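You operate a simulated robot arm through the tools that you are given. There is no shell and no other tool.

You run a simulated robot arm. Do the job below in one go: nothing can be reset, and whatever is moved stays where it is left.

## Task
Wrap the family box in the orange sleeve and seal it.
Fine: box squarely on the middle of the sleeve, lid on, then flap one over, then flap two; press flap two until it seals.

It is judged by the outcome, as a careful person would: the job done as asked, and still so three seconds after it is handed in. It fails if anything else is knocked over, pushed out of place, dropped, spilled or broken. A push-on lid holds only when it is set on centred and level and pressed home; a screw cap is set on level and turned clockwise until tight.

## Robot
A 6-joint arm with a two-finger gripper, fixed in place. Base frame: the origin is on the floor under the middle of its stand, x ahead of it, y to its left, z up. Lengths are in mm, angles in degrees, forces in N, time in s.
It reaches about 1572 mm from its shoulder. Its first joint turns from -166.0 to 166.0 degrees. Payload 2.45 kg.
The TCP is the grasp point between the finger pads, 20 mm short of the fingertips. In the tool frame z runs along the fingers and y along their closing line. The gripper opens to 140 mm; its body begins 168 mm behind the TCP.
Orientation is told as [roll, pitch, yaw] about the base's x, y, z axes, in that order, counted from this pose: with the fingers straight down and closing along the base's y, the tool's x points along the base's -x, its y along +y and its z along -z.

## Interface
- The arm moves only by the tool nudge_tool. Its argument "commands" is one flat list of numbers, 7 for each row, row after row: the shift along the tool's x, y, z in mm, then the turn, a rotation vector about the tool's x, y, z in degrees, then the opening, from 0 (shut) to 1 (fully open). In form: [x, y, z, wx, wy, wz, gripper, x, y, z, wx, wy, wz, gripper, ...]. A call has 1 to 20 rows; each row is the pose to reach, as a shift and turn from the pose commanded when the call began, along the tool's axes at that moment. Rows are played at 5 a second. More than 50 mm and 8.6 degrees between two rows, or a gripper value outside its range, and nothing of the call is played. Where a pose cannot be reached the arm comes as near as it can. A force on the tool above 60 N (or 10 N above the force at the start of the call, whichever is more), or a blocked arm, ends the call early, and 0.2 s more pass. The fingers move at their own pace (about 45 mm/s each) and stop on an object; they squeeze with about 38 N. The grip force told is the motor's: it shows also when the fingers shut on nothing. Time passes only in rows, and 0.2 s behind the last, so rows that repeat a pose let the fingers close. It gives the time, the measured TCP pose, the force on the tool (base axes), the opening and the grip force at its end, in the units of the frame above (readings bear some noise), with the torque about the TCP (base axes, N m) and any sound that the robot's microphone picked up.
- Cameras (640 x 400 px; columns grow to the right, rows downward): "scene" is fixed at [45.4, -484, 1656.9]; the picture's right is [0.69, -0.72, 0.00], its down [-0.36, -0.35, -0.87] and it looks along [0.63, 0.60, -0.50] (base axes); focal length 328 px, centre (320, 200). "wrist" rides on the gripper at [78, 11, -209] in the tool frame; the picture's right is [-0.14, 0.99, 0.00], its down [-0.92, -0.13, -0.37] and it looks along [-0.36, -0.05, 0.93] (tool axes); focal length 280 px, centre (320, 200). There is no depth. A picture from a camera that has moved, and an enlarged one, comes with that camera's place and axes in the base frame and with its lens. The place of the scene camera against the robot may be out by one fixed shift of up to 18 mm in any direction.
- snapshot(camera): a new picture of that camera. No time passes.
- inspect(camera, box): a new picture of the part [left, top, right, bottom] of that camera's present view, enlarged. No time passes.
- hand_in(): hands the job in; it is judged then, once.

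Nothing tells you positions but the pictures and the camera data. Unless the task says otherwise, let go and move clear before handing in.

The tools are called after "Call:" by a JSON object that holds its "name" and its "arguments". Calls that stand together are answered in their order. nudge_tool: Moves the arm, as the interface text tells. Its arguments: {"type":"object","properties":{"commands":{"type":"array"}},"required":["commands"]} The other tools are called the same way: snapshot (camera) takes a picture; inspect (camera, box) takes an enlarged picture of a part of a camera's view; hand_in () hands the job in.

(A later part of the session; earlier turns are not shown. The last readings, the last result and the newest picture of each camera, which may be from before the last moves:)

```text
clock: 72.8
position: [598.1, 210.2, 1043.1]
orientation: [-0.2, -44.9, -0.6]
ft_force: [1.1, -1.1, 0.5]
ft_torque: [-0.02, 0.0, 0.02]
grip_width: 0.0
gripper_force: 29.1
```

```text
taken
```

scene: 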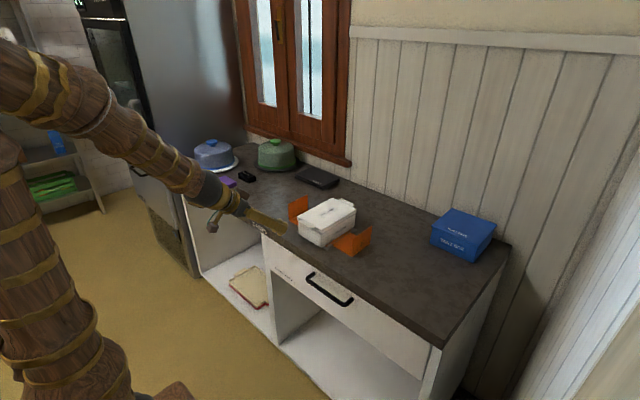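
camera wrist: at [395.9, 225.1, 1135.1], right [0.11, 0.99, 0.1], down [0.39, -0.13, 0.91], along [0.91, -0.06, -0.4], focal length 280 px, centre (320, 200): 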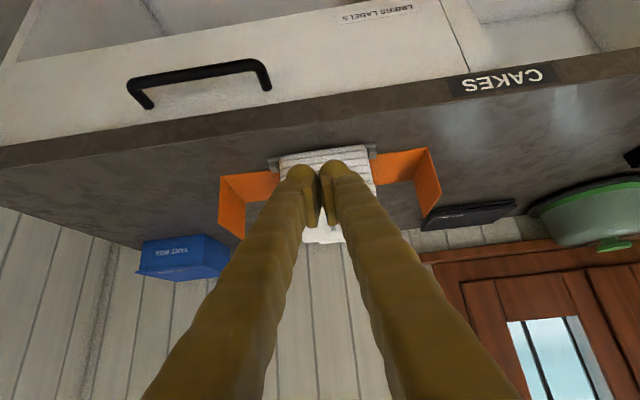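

The view is upside-down (image down is up). Zooming on the near side of the box between and beside the fingers.

Call:
{"name": "inspect", "arguments": {"camera": "wrist", "box": [265, 140, 393, 220]}}

Call:
{"name": "inspect", "arguments": {"camera": "scene", "box": [285, 190, 375, 250]}}

```text
5.00 times, centred on (329, 180) of wrist
camera zoom: at [395.9, 225.1, 1135.1], right [0.11, 0.99, 0.1], down [0.39, -0.13, 0.91], along [0.91, -0.06, -0.4], focal length 1402 px, centre (275, 300)
```

zoom: 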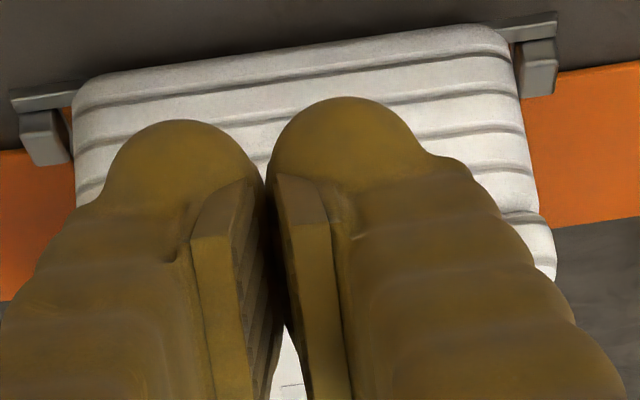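

```text
6.67 times, centred on (330, 220) of scene
camera zoom: at [45.4, -484.0, 1656.9], right [0.69, -0.72, 0.0], down [-0.36, -0.35, -0.87], along [0.63, 0.6, -0.5], focal length 2186 px, centre (253, 67)
```

zoom: 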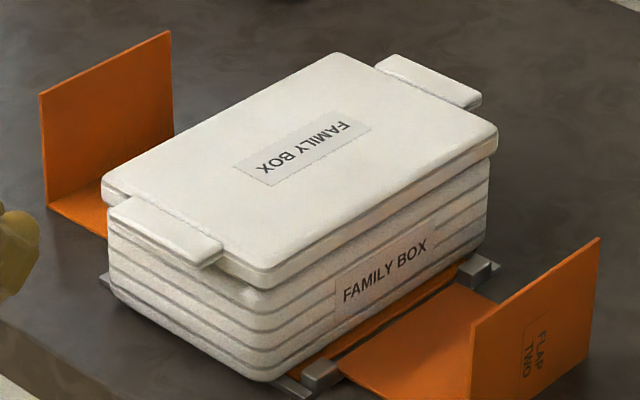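

The closed fingers hide the seam. Opening them here, in free space, to see between.

Call:
{"name": "nudge_tool", "arguments": {"commands": [0, 0, 0, 0, 0, 0, 1, 0, 0, 0, 0, 0, 0, 1, 0, 0, 0, 0, 0, 0, 1, 0, 0, 0, 0, 0, 0, 1, 0, 0, 0, 0, 0, 0, 1, 0, 0, 0, 0, 0, 0, 1, 0, 0, 0, 0, 0, 0, 1, 0, 0, 0, 0, 0, 0, 1]}}

Call:
{"name": "inspect", "arguments": {"camera": "wrist", "box": [255, 140, 399, 230]}}

Call:
{"name": "inspect", "arguments": {"camera": "wrist", "box": [270, 165, 334, 205]}}

Call:
{"name": "inspect", "arguments": {"camera": "wrist", "box": [325, 155, 389, 195]}}

```text
clock: 74.6
position: [599.0, 212.1, 1042.2]
orientation: [-0.1, -44.9, -0.7]
ft_force: [0.6, -0.6, 1.2]
ft_torque: [0.01, 0.05, 0.02]
grip_width: 140.3
gripper_force: 0.0
```

```text
4.44 times, centred on (327, 185) of wrist
camera zoom: at [396.1, 225.0, 1135.5], right [0.11, 0.99, 0.1], down [0.39, -0.13, 0.91], along [0.91, -0.06, -0.4], focal length 1246 px, centre (289, 267)
```

zoom: 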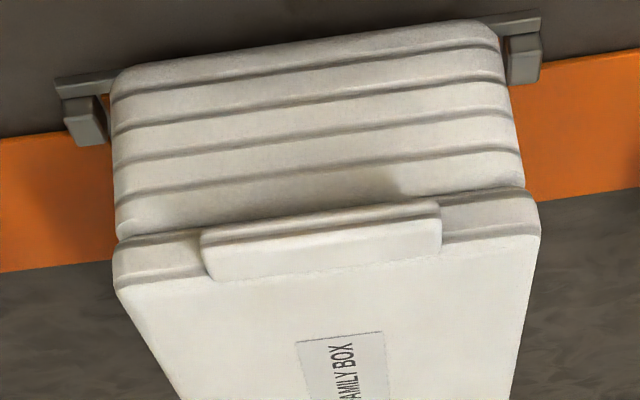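

```text
10.00 times, centred on (302, 185) of wrist
camera zoom: at [396.1, 225.0, 1135.5], right [0.11, 0.99, 0.1], down [0.39, -0.13, 0.91], along [0.91, -0.06, -0.4], focal length 2804 px, centre (500, 350)
```

zoom: 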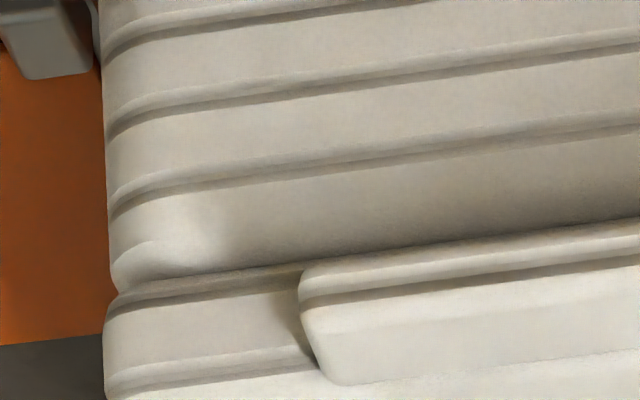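

```text
10.00 times, centred on (357, 175) of wrist
camera zoom: at [396.1, 225.0, 1135.5], right [0.11, 0.99, 0.1], down [0.39, -0.13, 0.91], along [0.91, -0.06, -0.4], focal length 2804 px, centre (-50, 450)
```

zoom: 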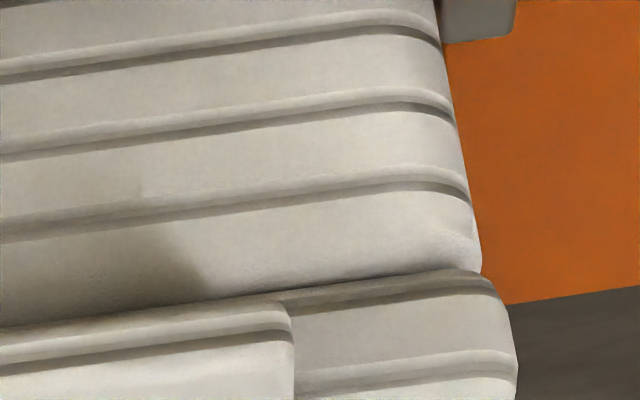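

The near seam is fully closed at both corners, with the lid overhanging evenly (≈2–3 mm) — it is centred and flush. I'll close the fingers, level the tool again while rising, and go on to flap one.

Call:
{"name": "nudge_tool", "arguments": {"commands": [-16, 0, -16, 0, 7.5, 0, 0.5, -33, 0, -33, 0, 15, 0, 0, -50, 0, -50, 0, 22.5, 0, 0, -66, 0, -66, 0, 30, 0, 0, -83, 0, -83, 0, 37.5, 0, 0, -99, 0, -99, 0, 45, 0, 0, -99, 0, -99, 0, 45, 0, 0, -99, 0, -99, 0, 45, 0, 0, -99, 0, -99, 0, 45, 0, 0]}}

Call:
{"name": "inspect", "arguments": {"camera": "scene", "box": [270, 180, 390, 260]}}

Call:
{"name": "snapshot", "arguments": {"camera": "wrist"}}

```text
clock: 76.6
position: [599.2, 210.8, 1180.2]
orientation: [-0.1, 0.1, -0.8]
ft_force: [0.3, 0.3, -0.6]
ft_torque: [0.03, 0.0, -0.02]
grip_width: 0.0
gripper_force: 28.9
```

```text
5.00 times, centred on (330, 220) of scene
camera zoom: at [45.4, -484.0, 1656.9], right [0.69, -0.72, 0.0], down [-0.36, -0.35, -0.87], along [0.63, 0.6, -0.5], focal length 1640 px, centre (270, 100)
```

zoom: 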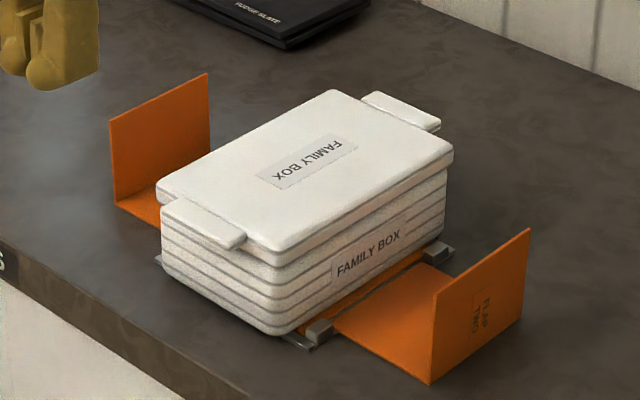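

```text
taken
camera wrist: at [521.8, 223.2, 1389.5], right [0.15, 0.99, 0.0], down [0.92, -0.14, 0.37], along [0.36, -0.06, -0.93], focal length 280 px, centre (320, 200)
```

wrist: 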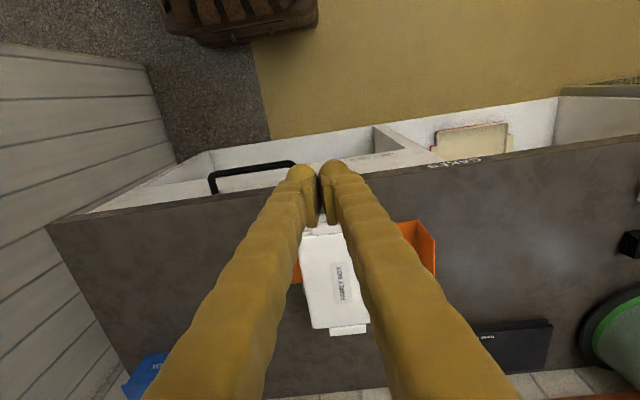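

Everything is in place. I'll travel to the outside of flap one (y ≈ 425, x ≈ 837), staying high.

Call:
{"name": "nudge_tool", "arguments": {"commands": [-29, 27, 5, 0, 0, 0, 0, -59, 54, 15, 0, 0, 0, 0, -89, 81, 25, 0, 0, 0, 0, -118, 108, 35, 0, 0, 0, 0, -148, 136, 45, 0, 0, 0, 0, -177, 163, 57, 0, 0, 0, 0, -207, 190, 70, 0, 0, 0, 0, -235.7, 216.6, 81, 0, 0, -0.3, 0, -235.7, 216.6, 81, 0, 0, -0.3, 0]}}

Call:
{"name": "snapshot", "arguments": {"camera": "wrist"}}

Call:
{"name": "inspect", "arguments": {"camera": "scene", "box": [250, 150, 370, 240]}}

```text
clock: 78.6
position: [838.2, 423.9, 1101.0]
orientation: [-0.1, 0.0, -0.4]
ft_force: [-0.3, 0.5, 0.5]
ft_torque: [0.05, -0.01, -0.04]
grip_width: 0.0
gripper_force: 29.0
```

```text
taken
camera wrist: at [760.7, 436.3, 1309.2], right [0.15, 0.99, 0.0], down [0.92, -0.13, 0.37], along [0.36, -0.05, -0.93], focal length 280 px, centre (320, 200)
```

wrist: 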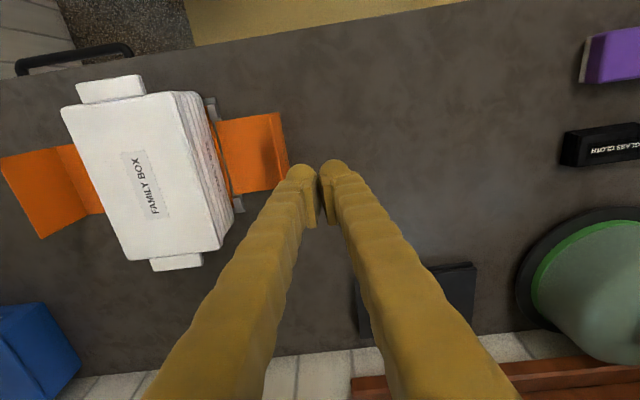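

```text
4.44 times, centred on (310, 195) of scene
camera zoom: at [45.4, -484.0, 1656.9], right [0.69, -0.72, 0.0], down [-0.36, -0.35, -0.87], along [0.63, 0.6, -0.5], focal length 1458 px, centre (364, 222)
```

zoom: 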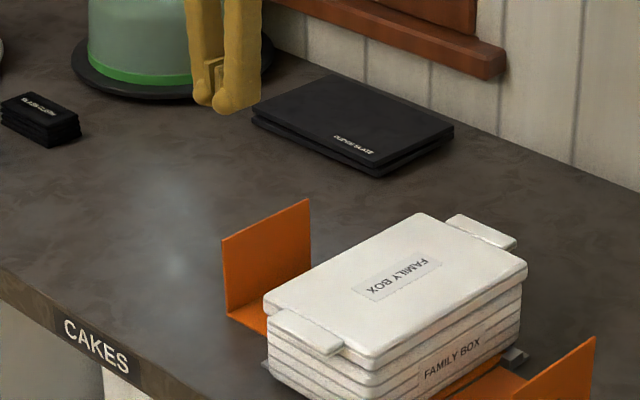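

Good view of the +y side. Measuring flap one's hinge and fold from here.

Call:
{"name": "inspect", "arguments": {"camera": "wrist", "box": [180, 90, 308, 170]}}

Call:
{"name": "inspect", "arguments": {"camera": "wrist", "box": [180, 150, 308, 230]}}

```text
5.00 times, centred on (244, 130) of wrist
camera zoom: at [760.7, 436.3, 1309.2], right [0.15, 0.99, 0.0], down [0.92, -0.13, 0.37], along [0.36, -0.05, -0.93], focal length 1402 px, centre (700, 550)
```

zoom: 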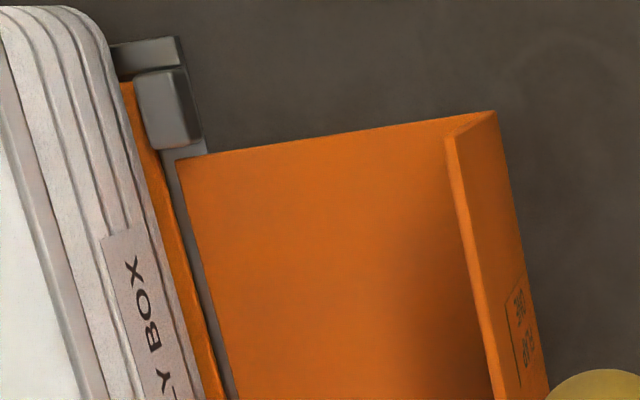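

```text
5.00 times, centred on (244, 190) of wrist
camera zoom: at [760.7, 436.3, 1309.2], right [0.15, 0.99, 0.0], down [0.92, -0.13, 0.37], along [0.36, -0.05, -0.93], focal length 1402 px, centre (700, 250)
```

zoom: 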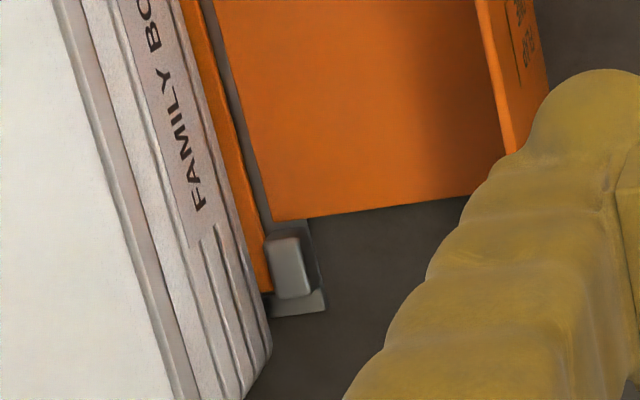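

Hinge ≈ y 282, fold ≈ y 375.5, flap spans x 782–891. Lowering the fist outside flap one to mid-panel height and bringing it close.

Call:
{"name": "nudge_tool", "arguments": {"commands": [0, 0, 35, 0, 0, 0, 0, 0, 0, 75, 0, 0, 0, 0, 0, 0, 115, 0, 0, 0, 0, 0, 0, 142, 0, 0, 0, 0, 0, -6, 142, 0, 0, 0, 0, 0, -12, 142, 0, 0, 0, 0, 0, -12, 142, 0, 0, 0, 0]}}

Call:
{"name": "snapshot", "arguments": {"camera": "wrist"}}

Call:
{"name": "inspect", "arguments": {"camera": "scene", "box": [260, 165, 360, 230]}}

```text
clock: 80.2
position: [835.4, 411.3, 957.3]
orientation: [-0.1, 0.1, -0.5]
ft_force: [-0.1, 0.2, -0.7]
ft_torque: [0.0, -0.01, 0.05]
grip_width: 0.1
gripper_force: 29.8
```

```text
taken
camera wrist: at [758.4, 423.4, 1166.8], right [0.15, 0.99, 0.0], down [0.92, -0.14, 0.37], along [0.36, -0.05, -0.93], focal length 280 px, centre (320, 200)
```

wrist: 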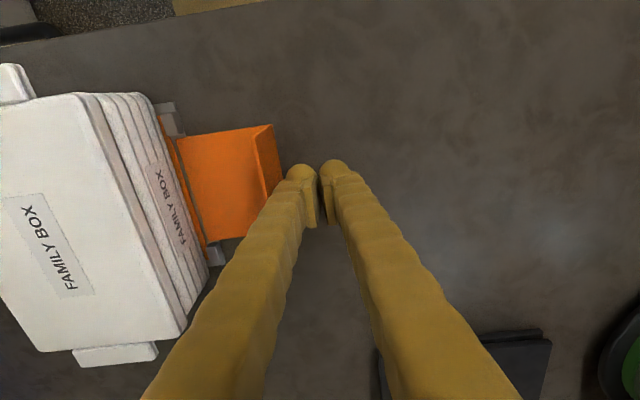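

```text
6.15 times, centred on (310, 198) of scene
camera zoom: at [45.4, -484.0, 1656.9], right [0.69, -0.72, 0.0], down [-0.36, -0.35, -0.87], along [0.63, 0.6, -0.5], focal length 2018 px, centre (382, 215)
```

zoom: 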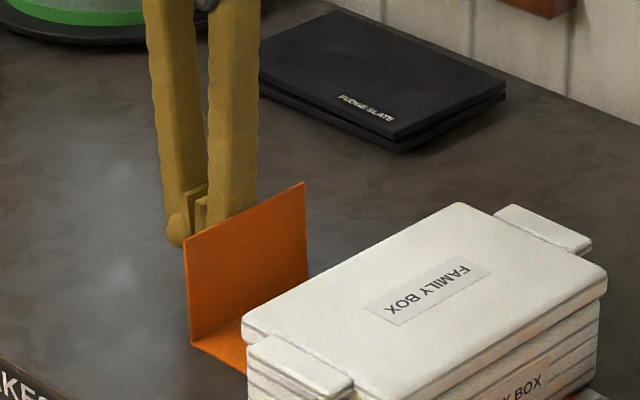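

The fist stands just outside flap one. Pushing gently toward the box in small steps.

Call:
{"name": "nudge_tool", "arguments": {"commands": [0, -4, 0, 0, 0, 0, 0, 0, -8, 0, 0, 0, 0, 0, 0, -12, 0, 0, 0, 0, 0, 0, -16, 0, 0, 0, 0, 0, 0, -20, 0, 0, 0, 0, 0, 0, -24, 0, 0, 0, 0, 0, 0, -28, 0, 0, 0, 0, 0]}}

Call:
{"name": "inspect", "arguments": {"camera": "scene", "box": [260, 165, 360, 230]}}

Call:
{"name": "snapshot", "arguments": {"camera": "wrist"}}

```text
clock: 81.8
position: [836.7, 391.0, 961.3]
orientation: [0.3, -0.2, -0.4]
ft_force: [-1.6, 19.3, 10.0]
ft_torque: [-0.03, 0.02, -0.03]
grip_width: 0.0
gripper_force: 29.3
stopped in row 7: the force on the tool passed its limit at 64 N (the readings are from after the stop); the commanded pose is now the measured one
```

```text
6.15 times, centred on (310, 198) of scene
camera zoom: at [45.4, -484.0, 1656.9], right [0.69, -0.72, 0.0], down [-0.36, -0.35, -0.87], along [0.63, 0.6, -0.5], focal length 2018 px, centre (382, 215)
```

zoom: 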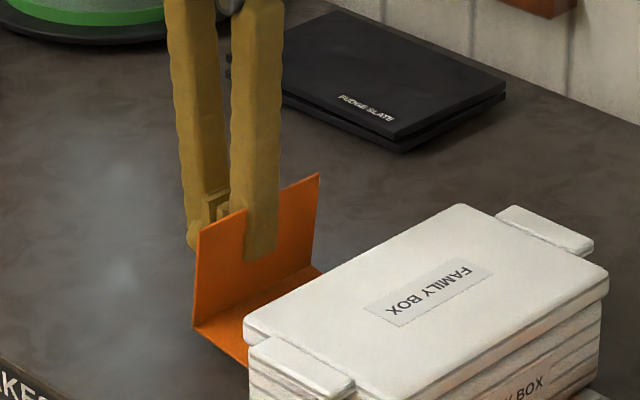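

```text
taken
camera wrist: at [758.4, 401.4, 1170.0], right [0.14, 0.99, 0.01], down [0.92, -0.14, 0.37], along [0.37, -0.05, -0.93], focal length 280 px, centre (320, 200)
```

wrist: 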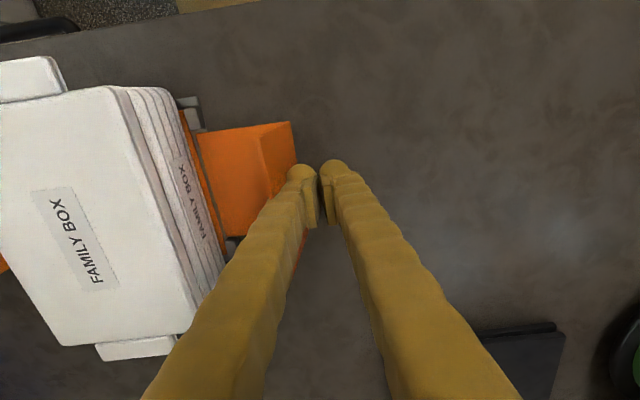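

Pushing low jams: the panel wants to rise while friction holds it. I'll back off and push higher on the panel, following the arc of the hinge (mostly upward at first).

Call:
{"name": "nudge_tool", "arguments": {"commands": [0, 5, 0, -0.3, 0.2, 0, 0, 0, 12, 0, -0.3, 0.2, 0, 0, 0, 14, -10, -0.3, 0.2, 0, 0, 0, 14, -18, -0.3, 0.2, 0, 0, 0, 14, -18, -0.3, 0.2, 0, 0]}}

Call:
{"name": "inspect", "arguments": {"camera": "scene", "box": [260, 165, 360, 230]}}

```text
clock: 83.0
position: [836.6, 403.8, 978.1]
orientation: [0.5, 0.1, -0.4]
ft_force: [0.1, 0.0, 0.4]
ft_torque: [0.0, -0.01, -0.01]
grip_width: 0.2
gripper_force: 29.3
```

```text
6.15 times, centred on (310, 198) of scene
camera zoom: at [45.4, -484.0, 1656.9], right [0.69, -0.72, 0.0], down [-0.36, -0.35, -0.87], along [0.63, 0.6, -0.5], focal length 2018 px, centre (382, 215)
```

zoom: 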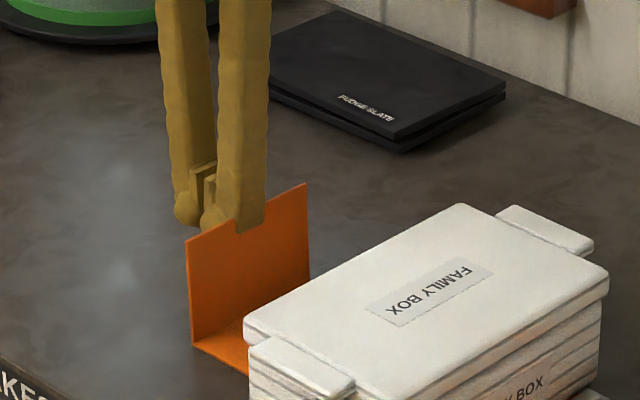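

Flap one dropped back flat. Now pushing near its top while rising along the arc.

Call:
{"name": "nudge_tool", "arguments": {"commands": [0, -7, 0, 0.5, 0, 0, 0, 0, -14, 0, 0.5, 0, 0, 0, 0, -20.1, -8.5, 0.5, 0, 0, 0, 0, -26.8, -16.4, 0.5, 0, 0, 0, 0, -34.2, -23.6, 0.5, 0, 0, 0, 0, -42.3, -30.3, 0.5, 0, 0, 0]}}

Call:
{"name": "inspect", "arguments": {"camera": "scene", "box": [260, 165, 360, 230]}}

Call:
{"name": "snapshot", "arguments": {"camera": "wrist"}}

```text
clock: 84.4
position: [838.0, 359.5, 1008.1]
orientation: [0.0, 0.0, -0.4]
ft_force: [-0.8, -0.3, 0.0]
ft_torque: [0.02, -0.04, 0.01]
grip_width: 0.0
gripper_force: 28.8
```

```text
6.15 times, centred on (310, 198) of scene
camera zoom: at [45.4, -484.0, 1656.9], right [0.69, -0.72, 0.0], down [-0.36, -0.35, -0.87], along [0.63, 0.6, -0.5], focal length 2018 px, centre (382, 215)
```

zoom: 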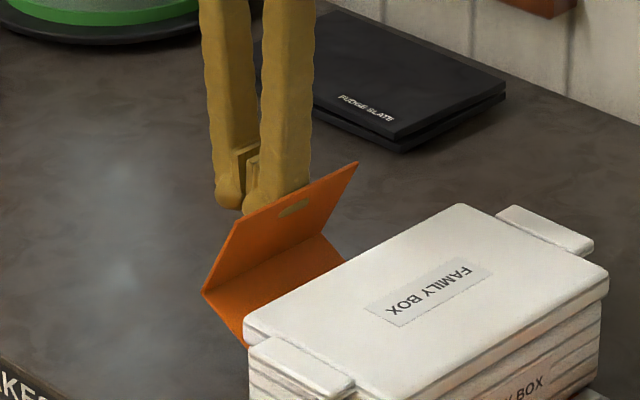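

```text
taken
camera wrist: at [759.8, 371.6, 1217.0], right [0.14, 0.99, 0.0], down [0.92, -0.13, 0.37], along [0.36, -0.05, -0.93], focal length 280 px, centre (320, 200)
```

wrist: 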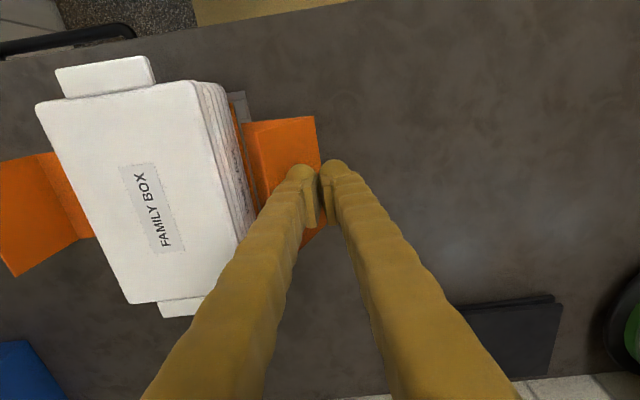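

Working well: flap one is rising smoothly with almost no force. Continuing along the arc.

Call:
{"name": "nudge_tool", "arguments": {"commands": [0, -8.5, -5.9, 0, 0, 0, 0, 0, -17.7, -11, 0, 0, 0, 0, 0, -27.1, -15.4, 0, 0, 0, 0, 0, -36.9, -18.7, 0, 0, 0, 0, 0, -47, -21.4, 0, 0, 0, 0, 0, -57.3, -23.1, 0, 0, 0, 0]}}

Call:
{"name": "inspect", "arguments": {"camera": "scene", "box": [260, 165, 360, 230]}}

```text
clock: 85.8
position: [834.7, 303.7, 1031.8]
orientation: [0.1, 0.0, -0.4]
ft_force: [0.2, -0.1, 1.1]
ft_torque: [0.01, 0.01, -0.02]
grip_width: 0.2
gripper_force: 29.7
```

```text
6.15 times, centred on (310, 198) of scene
camera zoom: at [45.4, -484.0, 1656.9], right [0.69, -0.72, 0.0], down [-0.36, -0.35, -0.87], along [0.63, 0.6, -0.5], focal length 2018 px, centre (382, 215)
```

zoom: 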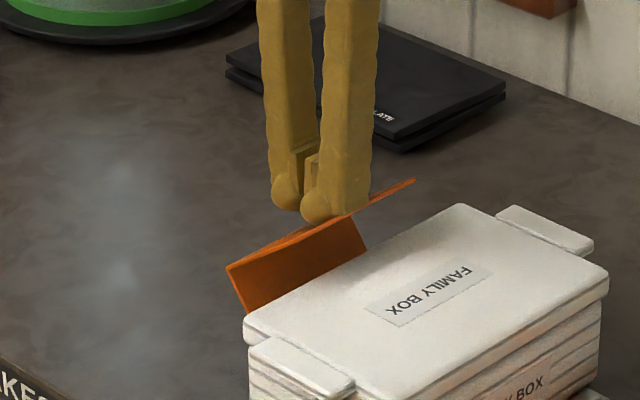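

Flap one is past halfway. Following it over the top and down toward the lid.

Call:
{"name": "nudge_tool", "arguments": {"commands": [0, -10.4, -0.5, 0, 0, 0, 0, 0, -20.8, -0.7, 0, 0, 0, 0, 0, -31.1, 0.3, 0, 0, 0, 0, 0, -41.4, 2.3, 0, 0, 0, 0, 0, -51.4, 5, 0, 0, 0, 0, 0, -61, 8.7, 0, 0, 0, 0, 0, -70.6, 13.2, 0, 0, 0, 0, 0, -75, 15.5, 0, 0, 0, 0]}}

Call:
{"name": "inspect", "arguments": {"camera": "scene", "box": [275, 175, 375, 240]}}

Call:
{"name": "snapshot", "arguments": {"camera": "wrist"}}

```text
clock: 87.6
position: [834.6, 227.8, 1014.8]
orientation: [0.0, 0.1, -0.4]
ft_force: [0.0, 1.5, 3.2]
ft_torque: [0.04, 0.02, 0.01]
grip_width: 5.9
gripper_force: 29.1
```

```text
6.15 times, centred on (325, 208) of scene
camera zoom: at [45.4, -484.0, 1656.9], right [0.69, -0.72, 0.0], down [-0.36, -0.35, -0.87], along [0.63, 0.6, -0.5], focal length 2018 px, centre (289, 154)
```

zoom: 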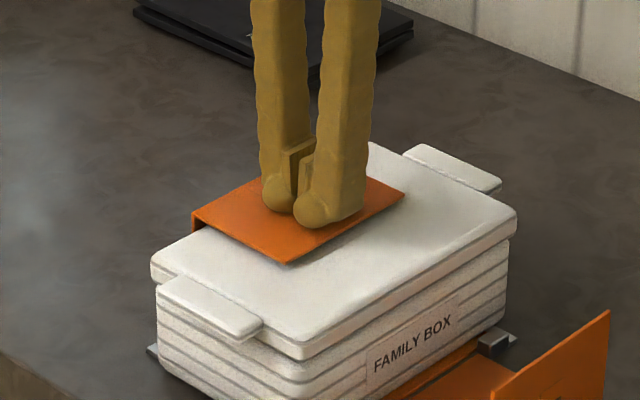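

```text
taken
camera wrist: at [757.3, 239.8, 1224.6], right [0.14, 0.99, 0.0], down [0.92, -0.13, 0.37], along [0.36, -0.05, -0.93], focal length 280 px, centre (320, 200)
```

wrist: 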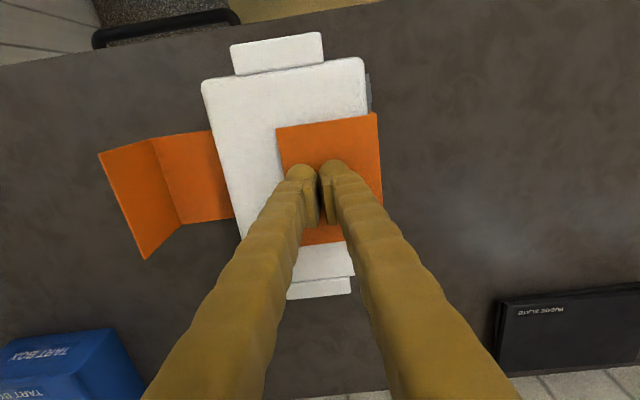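

Flap one is folded over onto the lid. I'll lift the fist slowly and check that it stays.

Call:
{"name": "nudge_tool", "arguments": {"commands": [0, 0, 2, 0, 0, 0, 0, 0, 0, -6, 0, 0, 0, 0, 0, 0, -20, 0, 0, 0, 0, 0, 0, -45, 0, 0, 0, 0, 0, 0, -80, 0, 0, 0, 0, 0, 0, -80, 0, 0, 0, 0]}}

Call:
{"name": "inspect", "arguments": {"camera": "scene", "box": [275, 175, 375, 240]}}

Call:
{"name": "snapshot", "arguments": {"camera": "wrist"}}

```text
clock: 89.0
position: [837.7, 228.1, 1094.5]
orientation: [-0.1, 0.1, -0.5]
ft_force: [-0.4, -0.2, -0.4]
ft_torque: [0.02, 0.02, -0.02]
grip_width: 0.0
gripper_force: 30.0
```

```text
6.15 times, centred on (325, 208) of scene
camera zoom: at [45.4, -484.0, 1656.9], right [0.69, -0.72, 0.0], down [-0.36, -0.35, -0.87], along [0.63, 0.6, -0.5], focal length 2018 px, centre (289, 154)
```

zoom: 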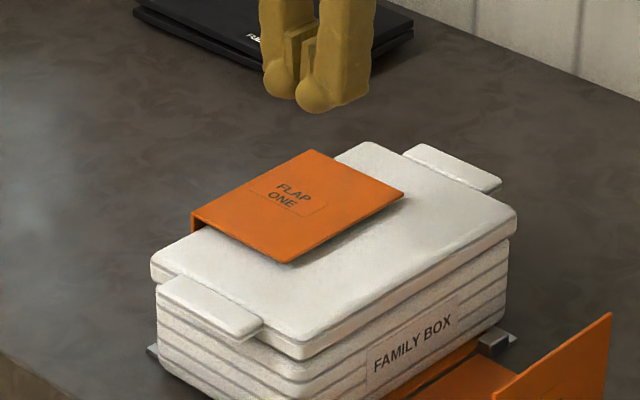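

```text
taken
camera wrist: at [759.6, 240.3, 1303.8], right [0.14, 0.99, 0.0], down [0.92, -0.13, 0.37], along [0.36, -0.05, -0.93], focal length 280 px, centre (320, 200)
```

wrist: 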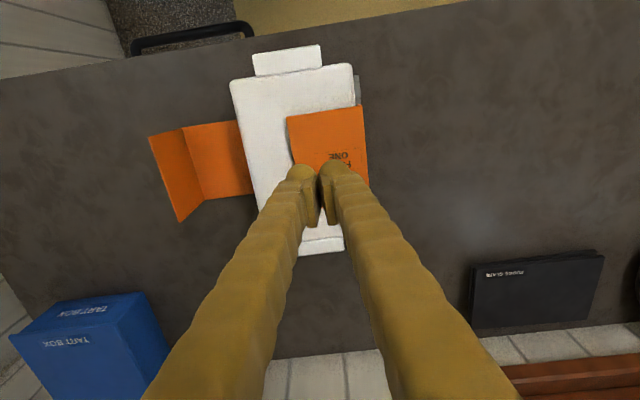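

Flap one stays closed. Now measuring flap two on the −y side.

Call:
{"name": "inspect", "arguments": {"camera": "wrist", "box": [140, 110, 268, 190]}}

Call:
{"name": "inspect", "arguments": {"camera": "wrist", "box": [140, 160, 268, 240]}}

```text
5.00 times, centred on (204, 150) of wrist
camera zoom: at [759.6, 240.3, 1303.8], right [0.14, 0.99, 0.0], down [0.92, -0.13, 0.37], along [0.36, -0.05, -0.93], focal length 1402 px, centre (900, 450)
```

zoom: 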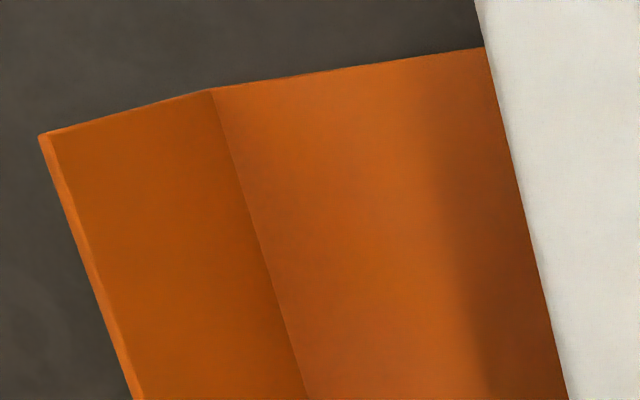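

```text
5.00 times, centred on (204, 200) of wrist
camera zoom: at [759.6, 240.3, 1303.8], right [0.14, 0.99, 0.0], down [0.92, -0.13, 0.37], along [0.36, -0.05, -0.93], focal length 1402 px, centre (900, 200)
```

zoom: 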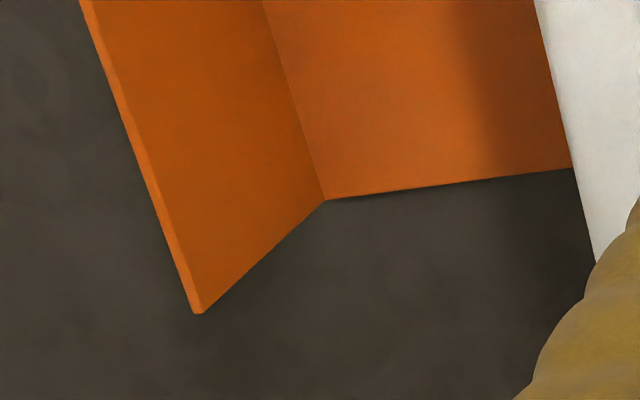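

Flap two's fold is at y ≈ 42 and its hinge near y ≈ 135, x 781–891. Moving the fist to its outer side and lowering to push height.

Call:
{"name": "nudge_tool", "arguments": {"commands": [0, -35, 0, 0, 0, 0, 0, -0.5, -80, 0, 0, 0, 0, 0, -0.8, -125, 0, 0, 0, 0, 0, -1.1, -170, 0, 0, 0, 0, 0, -1.4, -210, 0, 0, 0, 0, 0, -1.6, -234, 0, 0, 0, 0, 0, -1.6, -234, 40, 0, 0, 0, 0, -1.6, -234, 80, 0, 0, 0, 0, -1.6, -234, 117, 0, 0, 0, 0, -1.6, -234, 117, 0, 0, 0, 0]}}

Call:
{"name": "snapshot", "arguments": {"camera": "wrist"}}

Call:
{"name": "inspect", "arguments": {"camera": "scene", "box": [290, 170, 410, 260]}}

```text
clock: 91.2
position: [835.3, -3.9, 979.8]
orientation: [0.0, 0.1, -0.3]
ft_force: [0.1, 0.6, 0.4]
ft_torque: [-0.02, 0.02, 0.01]
grip_width: 0.0
gripper_force: 29.6
```

```text
taken
camera wrist: at [758.0, 7.6, 1189.0], right [0.14, 0.99, 0.0], down [0.92, -0.13, 0.37], along [0.36, -0.05, -0.93], focal length 280 px, centre (320, 200)
```

wrist: 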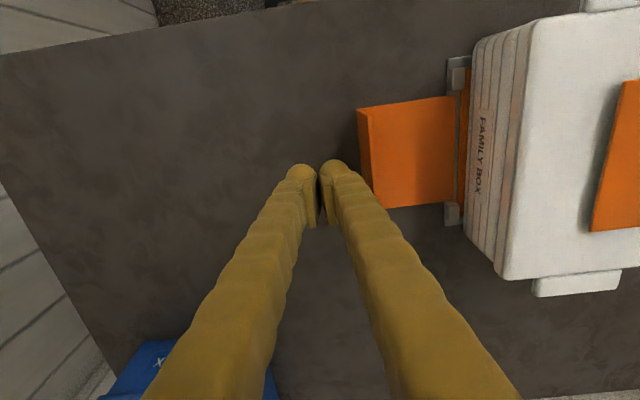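

```text
4.44 times, centred on (350, 215) of scene
camera zoom: at [45.4, -484.0, 1656.9], right [0.69, -0.72, 0.0], down [-0.36, -0.35, -0.87], along [0.63, 0.6, -0.5], focal length 1458 px, centre (187, 133)
```

zoom: 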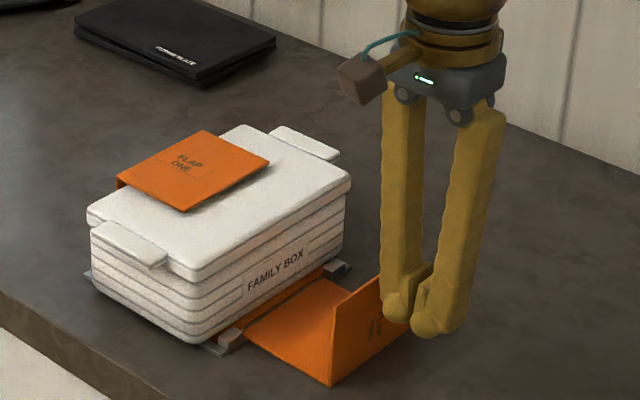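

The fist is outside flap two. One enlarged look to refine the hinge and panel positions from here.

Call:
{"name": "inspect", "arguments": {"camera": "wrist", "box": [345, 50, 505, 150]}}

Call:
{"name": "inspect", "arguments": {"camera": "wrist", "box": [345, 140, 505, 240]}}

```text
4.00 times, centred on (425, 100) of wrist
camera zoom: at [758.0, 7.6, 1189.0], right [0.14, 0.99, 0.0], down [0.92, -0.13, 0.37], along [0.36, -0.05, -0.93], focal length 1122 px, centre (-100, 600)
```

zoom: 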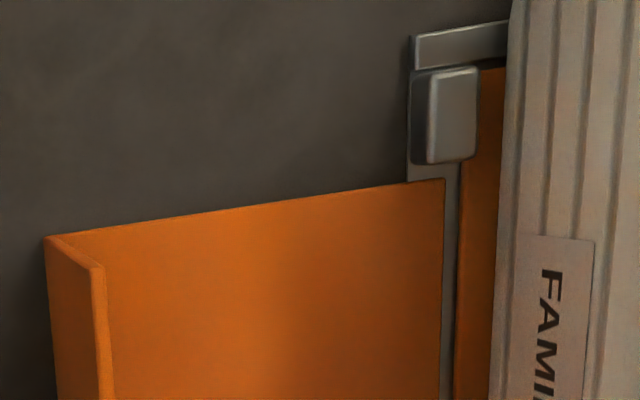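

```text
4.00 times, centred on (425, 190) of wrist
camera zoom: at [758.0, 7.6, 1189.0], right [0.14, 0.99, 0.0], down [0.92, -0.13, 0.37], along [0.36, -0.05, -0.93], focal length 1122 px, centre (-100, 240)
```

zoom: 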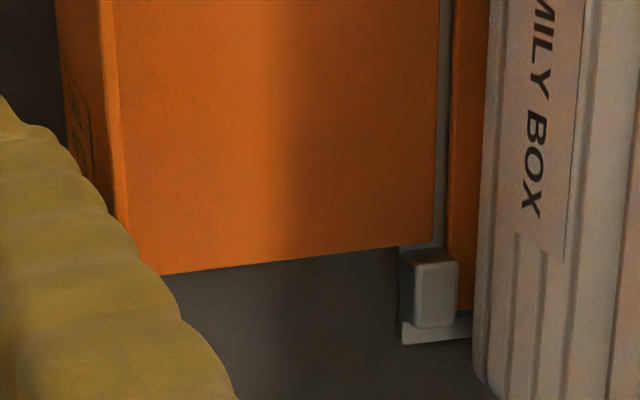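

Flap two's wall edge is at y ≈ 135 with the hinge near 137. Now the same arc push for flap two, mirrored.

Call:
{"name": "nudge_tool", "arguments": {"commands": [0, 12, 0, 0, 0, 0, 0, 0, 24, 0, 0, 0, 0, 0, 0, 31.9, 1, 0, 0, 0, 0, 0, 38, -7.6, 0, 0, 0, 0, 0, 44.7, -15.5, 0, 0, 0, 0, 0, 52.1, -22.7, 0, 0, 0, 0, 0, 60.2, -29.4, 0, 0, 0, 0]}}

Call:
{"name": "inspect", "arguments": {"camera": "scene", "box": [290, 170, 410, 260]}}

Call:
{"name": "snapshot", "arguments": {"camera": "wrist"}}

```text
clock: 92.8
position: [833.5, 53.6, 1009.1]
orientation: [0.0, 0.2, -0.4]
ft_force: [0.4, 0.1, -0.5]
ft_torque: [0.02, -0.02, -0.02]
grip_width: 0.1
gripper_force: 29.1
```

```text
4.44 times, centred on (350, 215) of scene
camera zoom: at [45.4, -484.0, 1656.9], right [0.69, -0.72, 0.0], down [-0.36, -0.35, -0.87], along [0.63, 0.6, -0.5], focal length 1458 px, centre (187, 133)
```

zoom: 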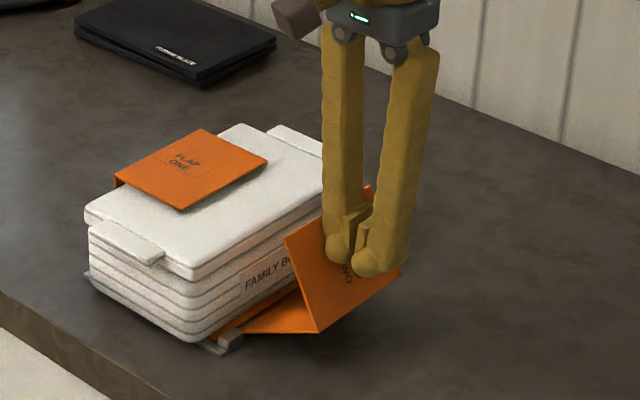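

```text
taken
camera wrist: at [757.8, 66.1, 1217.2], right [0.14, 0.99, 0.0], down [0.92, -0.13, 0.37], along [0.36, -0.05, -0.93], focal length 280 px, centre (320, 200)
```

wrist: 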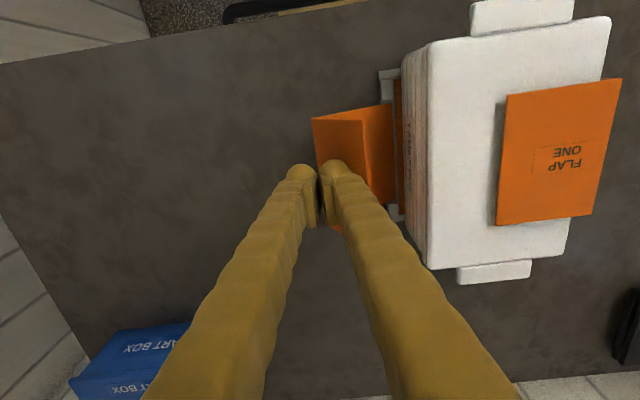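

Flap two is rising smoothly. Continuing along the arc.

Call:
{"name": "nudge_tool", "arguments": {"commands": [0, 8.5, -5.9, 0, 0, 0, 0, 0, 17.7, -11, 0, 0, 0, 0, 0, 27.1, -15.4, 0, 0, 0, 0, 0, 36.9, -18.7, 0, 0, 0, 0, 0, 47, -21.4, 0, 0, 0, 0, 0, 57.3, -23.1, 0, 0, 0, 0]}}

Call:
{"name": "inspect", "arguments": {"camera": "scene", "box": [290, 170, 410, 260]}}

```text
clock: 94.2
position: [836.5, 111.4, 1032.2]
orientation: [0.0, 0.2, -0.4]
ft_force: [0.0, -0.7, 0.6]
ft_torque: [0.0, -0.01, 0.01]
grip_width: 0.0
gripper_force: 29.5
```

```text
4.44 times, centred on (350, 215) of scene
camera zoom: at [45.4, -484.0, 1656.9], right [0.69, -0.72, 0.0], down [-0.36, -0.35, -0.87], along [0.63, 0.6, -0.5], focal length 1458 px, centre (187, 133)
```

zoom: 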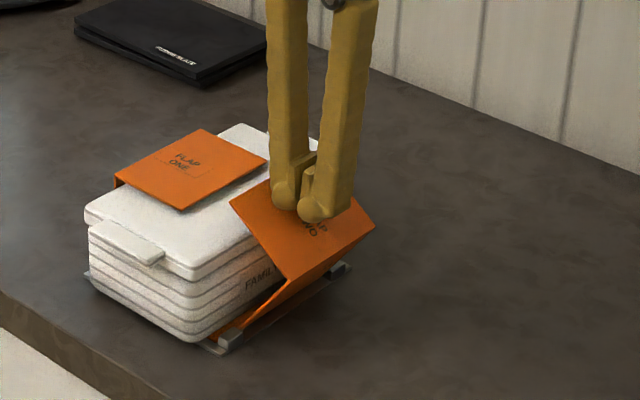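

Call:
{"name": "nudge_tool", "arguments": {"commands": [0, 10.4, -0.6, 0, 0, 0, 0, 0, 20.8, -0.7, 0, 0, 0, 0, 0, 31.1, 0.3, 0, 0, 0, 0, 0, 41.4, 2.3, 0, 0, 0, 0, 0, 51.4, 5, 0, 0, 0, 0, 0, 61, 8.7, 0, 0, 0, 0, 0, 70.6, 13.2, 0, 0, 0, 0]}}

Call:
{"name": "inspect", "arguments": {"camera": "scene", "box": [270, 175, 370, 240]}}

Call:
{"name": "snapshot", "arguments": {"camera": "wrist"}}

```text
clock: 95.8
position: [837.1, 180.6, 1019.3]
orientation: [-0.1, 0.0, -0.5]
ft_force: [1.0, -4.6, 10.1]
ft_torque: [-0.14, -0.03, 0.02]
grip_width: 6.0
gripper_force: 29.5
```

```text
6.15 times, centred on (320, 208) of scene
camera zoom: at [45.4, -484.0, 1656.9], right [0.69, -0.72, 0.0], down [-0.36, -0.35, -0.87], along [0.63, 0.6, -0.5], focal length 2018 px, centre (320, 154)
```

zoom: 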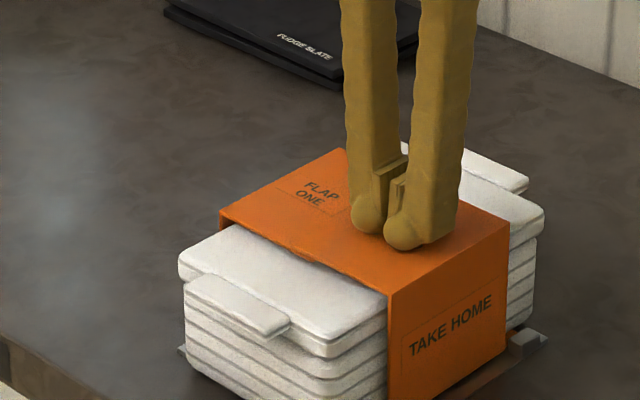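

```text
taken
camera wrist: at [759.8, 193.5, 1228.2], right [0.15, 0.99, 0.0], down [0.92, -0.14, 0.37], along [0.36, -0.05, -0.93], focal length 280 px, centre (320, 200)
```

wrist: 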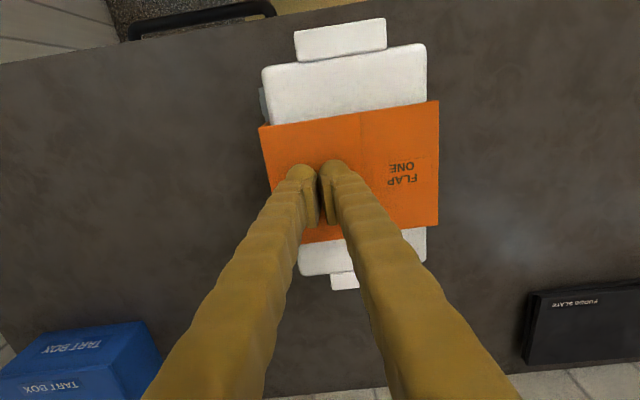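

Flap two ("TAKE HOME" side) is over, overlapping flap one. Now I move above the overlap and press until it seals.

Call:
{"name": "nudge_tool", "arguments": {"commands": [0, 0, -8, 0, 0, 0, 0, 0, 11, -10, 0, 0, 0, 0, 0, 22, -10, 0, 0, 0, 0, 0, 22, -6, 0, 0, 0, 0, 0, 22, -3, 0, 0, 0, 0, 0, 22, -1, 0, 0, 0, 0, 0, 22, 0, 0, 0, 0, 0, 0, 22, 1, 0, 0, 0, 0, 0, 22, 2, 0, 0, 0, 0]}}

Call:
{"name": "inspect", "arguments": {"camera": "scene", "box": [270, 175, 370, 240]}}

```text
clock: 97.8
position: [837.0, 204.4, 1017.5]
orientation: [0.1, -0.1, -0.3]
ft_force: [2.1, 13.2, 37.8]
ft_torque: [0.0, -0.03, -0.03]
grip_width: 6.0
gripper_force: 29.7
```

```text
6.15 times, centred on (320, 208) of scene
camera zoom: at [45.4, -484.0, 1656.9], right [0.69, -0.72, 0.0], down [-0.36, -0.35, -0.87], along [0.63, 0.6, -0.5], focal length 2018 px, centre (320, 154)
```

zoom: 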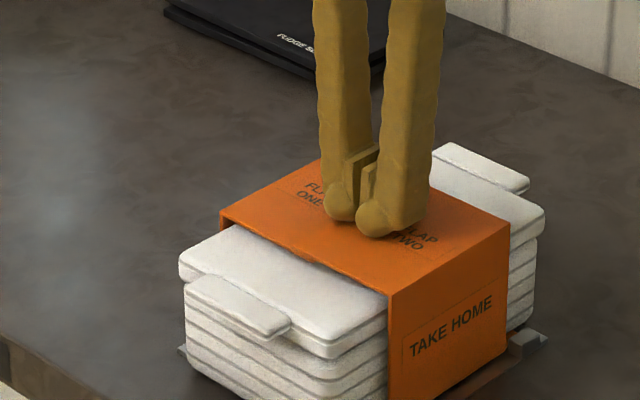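

Force is at 38 N with no sound yet. Pressing a bit harder and holding.

Call:
{"name": "nudge_tool", "arguments": {"commands": [0, 0, 0.5, 0, 0, 0, 0, 0, 0, 0.8, 0, 0, 0, 0, 0, 0, 1, 0, 0, 0, 0, 0, 0, 1, 0, 0, 0, 0, 0, 0, 1, 0, 0, 0, 0, 0, 0, 1, 0, 0, 0, 0]}}

Call:
{"name": "inspect", "arguments": {"camera": "scene", "box": [290, 190, 350, 230]}}

```text
clock: 98.5
position: [836.9, 202.9, 1019.0]
orientation: [0.0, -0.1, -0.4]
ft_force: [-4.3, 0.8, 15.0]
ft_torque: [-0.1, 0.09, -0.01]
grip_width: 6.3
gripper_force: 29.2
stopped in row 3: the force on the tool passed its limit at 61 N (the readings are from after the stop); the commanded pose is now the measured one
```

```text
10.00 times, centred on (320, 210) of scene
camera zoom: at [45.4, -484.0, 1656.9], right [0.69, -0.72, 0.0], down [-0.36, -0.35, -0.87], along [0.63, 0.6, -0.5], focal length 3280 px, centre (320, 100)
```

zoom: 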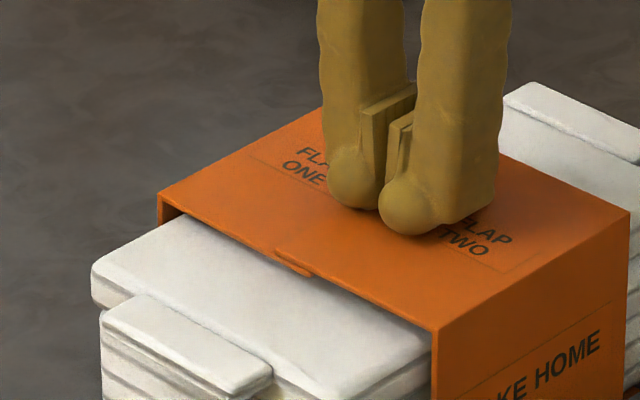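

Pressed past 60 N with the flaps bottomed on the lid. Lifting slightly to see whether flap two stays down and how the overlap looks.

Call:
{"name": "nudge_tool", "arguments": {"commands": [0, 0, -6, 0, 0, 0, 0, 0, 0, -25, 0, 0, 0, 0, 0, 0, -60, 0, 0, 0, 0, 0, 0, -60, 0, 0, 0, 0]}}

Call:
{"name": "inspect", "arguments": {"camera": "scene", "box": [290, 190, 350, 230]}}

Call:
{"name": "inspect", "arguments": {"camera": "scene", "box": [310, 205, 334, 220]}}

Call:
{"name": "snapshot", "arguments": {"camera": "wrist"}}

```text
clock: 99.5
position: [837.5, 205.7, 1078.0]
orientation: [0.1, -0.1, -0.4]
ft_force: [0.5, 0.2, -0.3]
ft_torque: [0.0, 0.0, 0.01]
grip_width: 0.0
gripper_force: 30.2
```

```text
10.00 times, centred on (320, 210) of scene
camera zoom: at [45.4, -484.0, 1656.9], right [0.69, -0.72, 0.0], down [-0.36, -0.35, -0.87], along [0.63, 0.6, -0.5], focal length 3280 px, centre (320, 100)
```

zoom: 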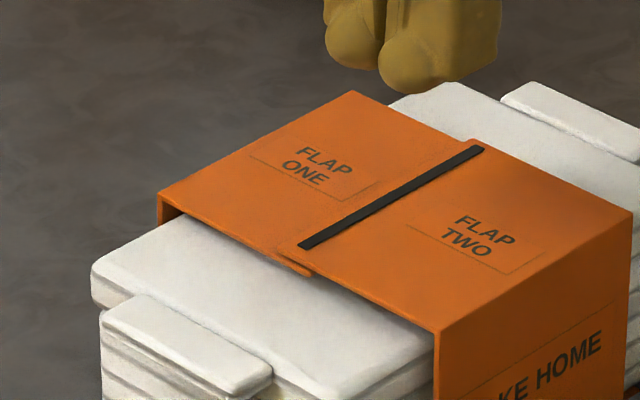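

```text
16.00 times, centred on (322, 212) of scene
camera zoom: at [45.4, -484.0, 1656.9], right [0.69, -0.72, 0.0], down [-0.36, -0.35, -0.87], along [0.63, 0.6, -0.5], focal length 5248 px, centre (288, 0)
```

zoom: 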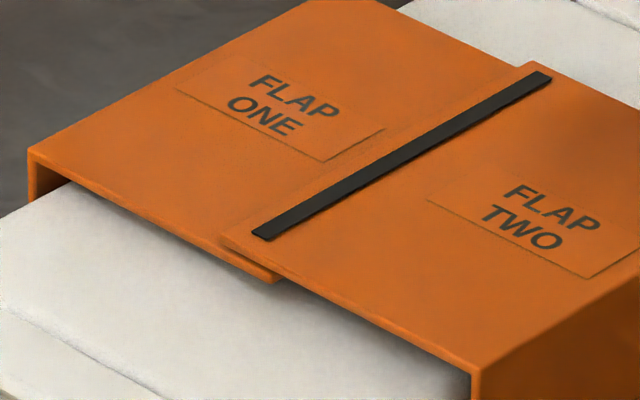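

```text
taken
camera wrist: at [759.9, 216.9, 1287.4], right [0.14, 0.99, 0.0], down [0.92, -0.13, 0.37], along [0.37, -0.05, -0.93], focal length 280 px, centre (320, 200)
```

wrist: 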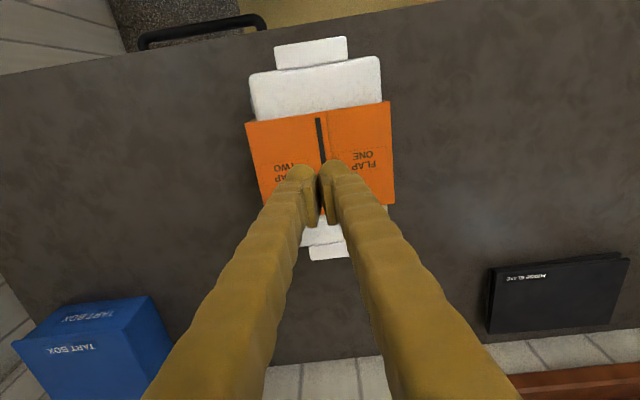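

A dark seal strip has appeared across the overlap — flap two is sealed. I'll rise clear and do a final overall check.

Call:
{"name": "nudge_tool", "arguments": {"commands": [20, 10, -40, 0, 0, 0, 0, 45, 20, -80, 0, 0, 0, 0, 70, 40, -115, 0, 0, 0, 0, 95, 60, -150, 0, 0, 0, 0, 120, 85, -180, 0, 0, 0, 0.5, 120, 85, -185, 0, 0, 0, 1, 120, 85, -185, 0, 0, 0, 1, 120, 85, -185, 0, 0, 0, 1, 120, 85, -185, 0, 0, 0, 1, 120, 85, -185, 0, 0, 0, 1, 120, 85, -185, 0, 0, 0, 1, 120, 85, -185, 0, 0, 0, 1]}}

Call:
{"name": "snapshot", "arguments": {"camera": "scene"}}

Call:
{"name": "snapshot", "arguments": {"camera": "wrist"}}

Call:
{"name": "inspect", "arguments": {"camera": "scene", "box": [280, 185, 380, 250]}}

```text
clock: 102.1
position: [717.6, 287.8, 1261.7]
orientation: [0.1, -0.1, -0.5]
ft_force: [0.8, 0.9, -0.2]
ft_torque: [-0.02, -0.01, 0.0]
grip_width: 139.8
gripper_force: 0.1
```

```text
taken
```

scene: 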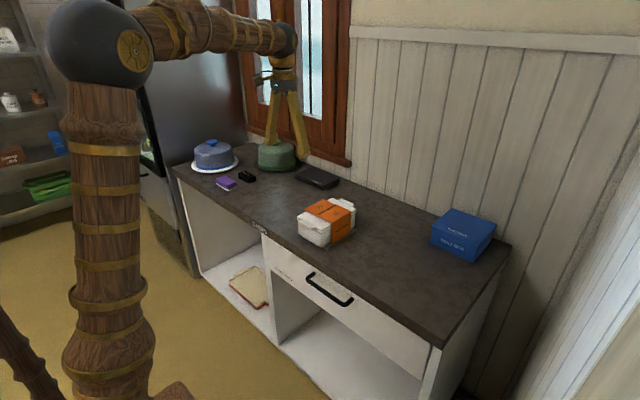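

```text
taken
camera wrist: at [640.1, 300.7, 1470.6], right [0.14, 0.99, 0.0], down [0.92, -0.13, 0.37], along [0.37, -0.05, -0.93], focal length 280 px, centre (320, 200)
```

wrist: 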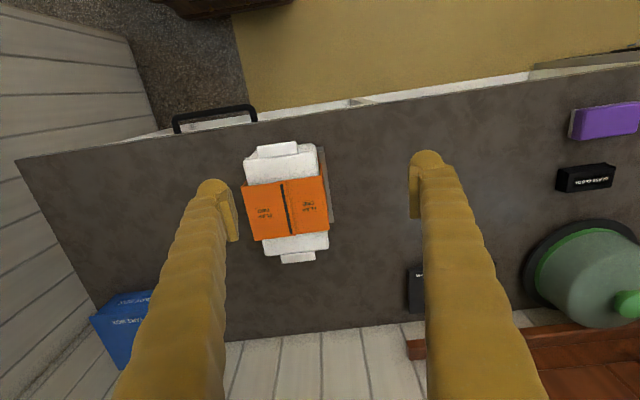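

```text
6.15 times, centred on (330, 218) of scene
camera zoom: at [45.4, -484.0, 1656.9], right [0.69, -0.72, 0.0], down [-0.36, -0.35, -0.87], along [0.63, 0.6, -0.5], focal length 2018 px, centre (258, 92)
```

zoom: 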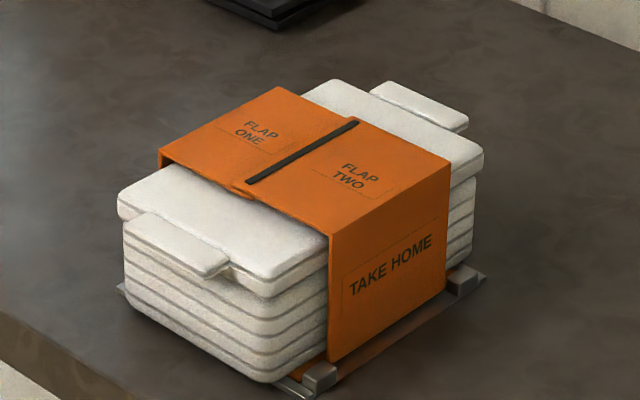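

The box is wrapped and sealed, nothing else moved. One last enlarged look for squareness and that the lid remains flush.

Call:
{"name": "inspect", "arguments": {"camera": "wrist", "box": [220, 135, 364, 270]}}

Call:
{"name": "inspect", "arguments": {"camera": "scene", "box": [296, 210, 336, 250]}}

Call:
{"name": "inspect", "arguments": {"camera": "scene", "box": [335, 190, 375, 235]}}

```text
2.96 times, centred on (292, 202) of wrist
camera zoom: at [640.1, 300.7, 1470.6], right [0.14, 0.99, 0.0], down [0.92, -0.13, 0.37], along [0.37, -0.05, -0.93], focal length 831 px, centre (403, 193)
```

zoom: 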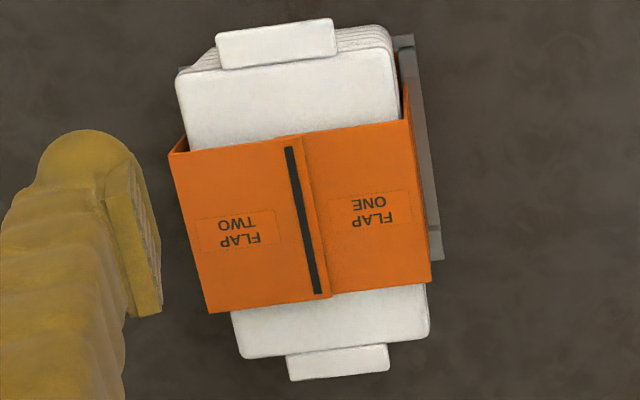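

```text
10.00 times, centred on (316, 230) of scene
camera zoom: at [45.4, -484.0, 1656.9], right [0.69, -0.72, 0.0], down [-0.36, -0.35, -0.87], along [0.63, 0.6, -0.5], focal length 3280 px, centre (360, -100)
```

zoom: 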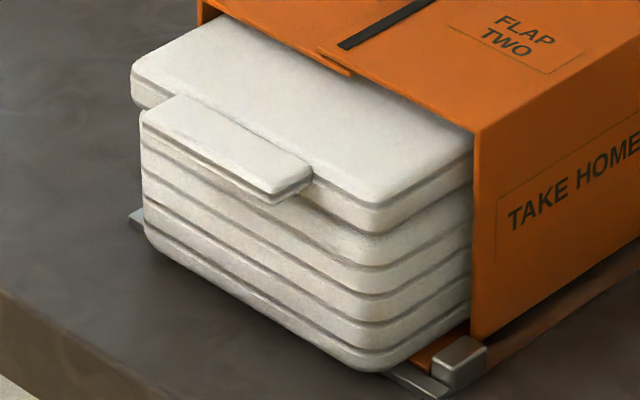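

```text
8.89 times, centred on (355, 212) of scene
camera zoom: at [45.4, -484.0, 1656.9], right [0.69, -0.72, 0.0], down [-0.36, -0.35, -0.87], along [0.63, 0.6, -0.5], focal length 2915 px, centre (9, 89)
```

zoom: 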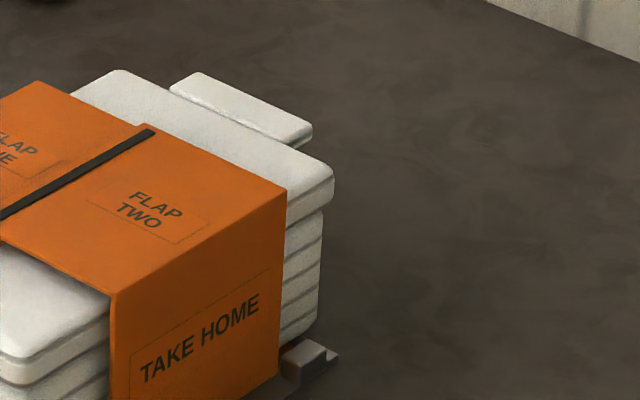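

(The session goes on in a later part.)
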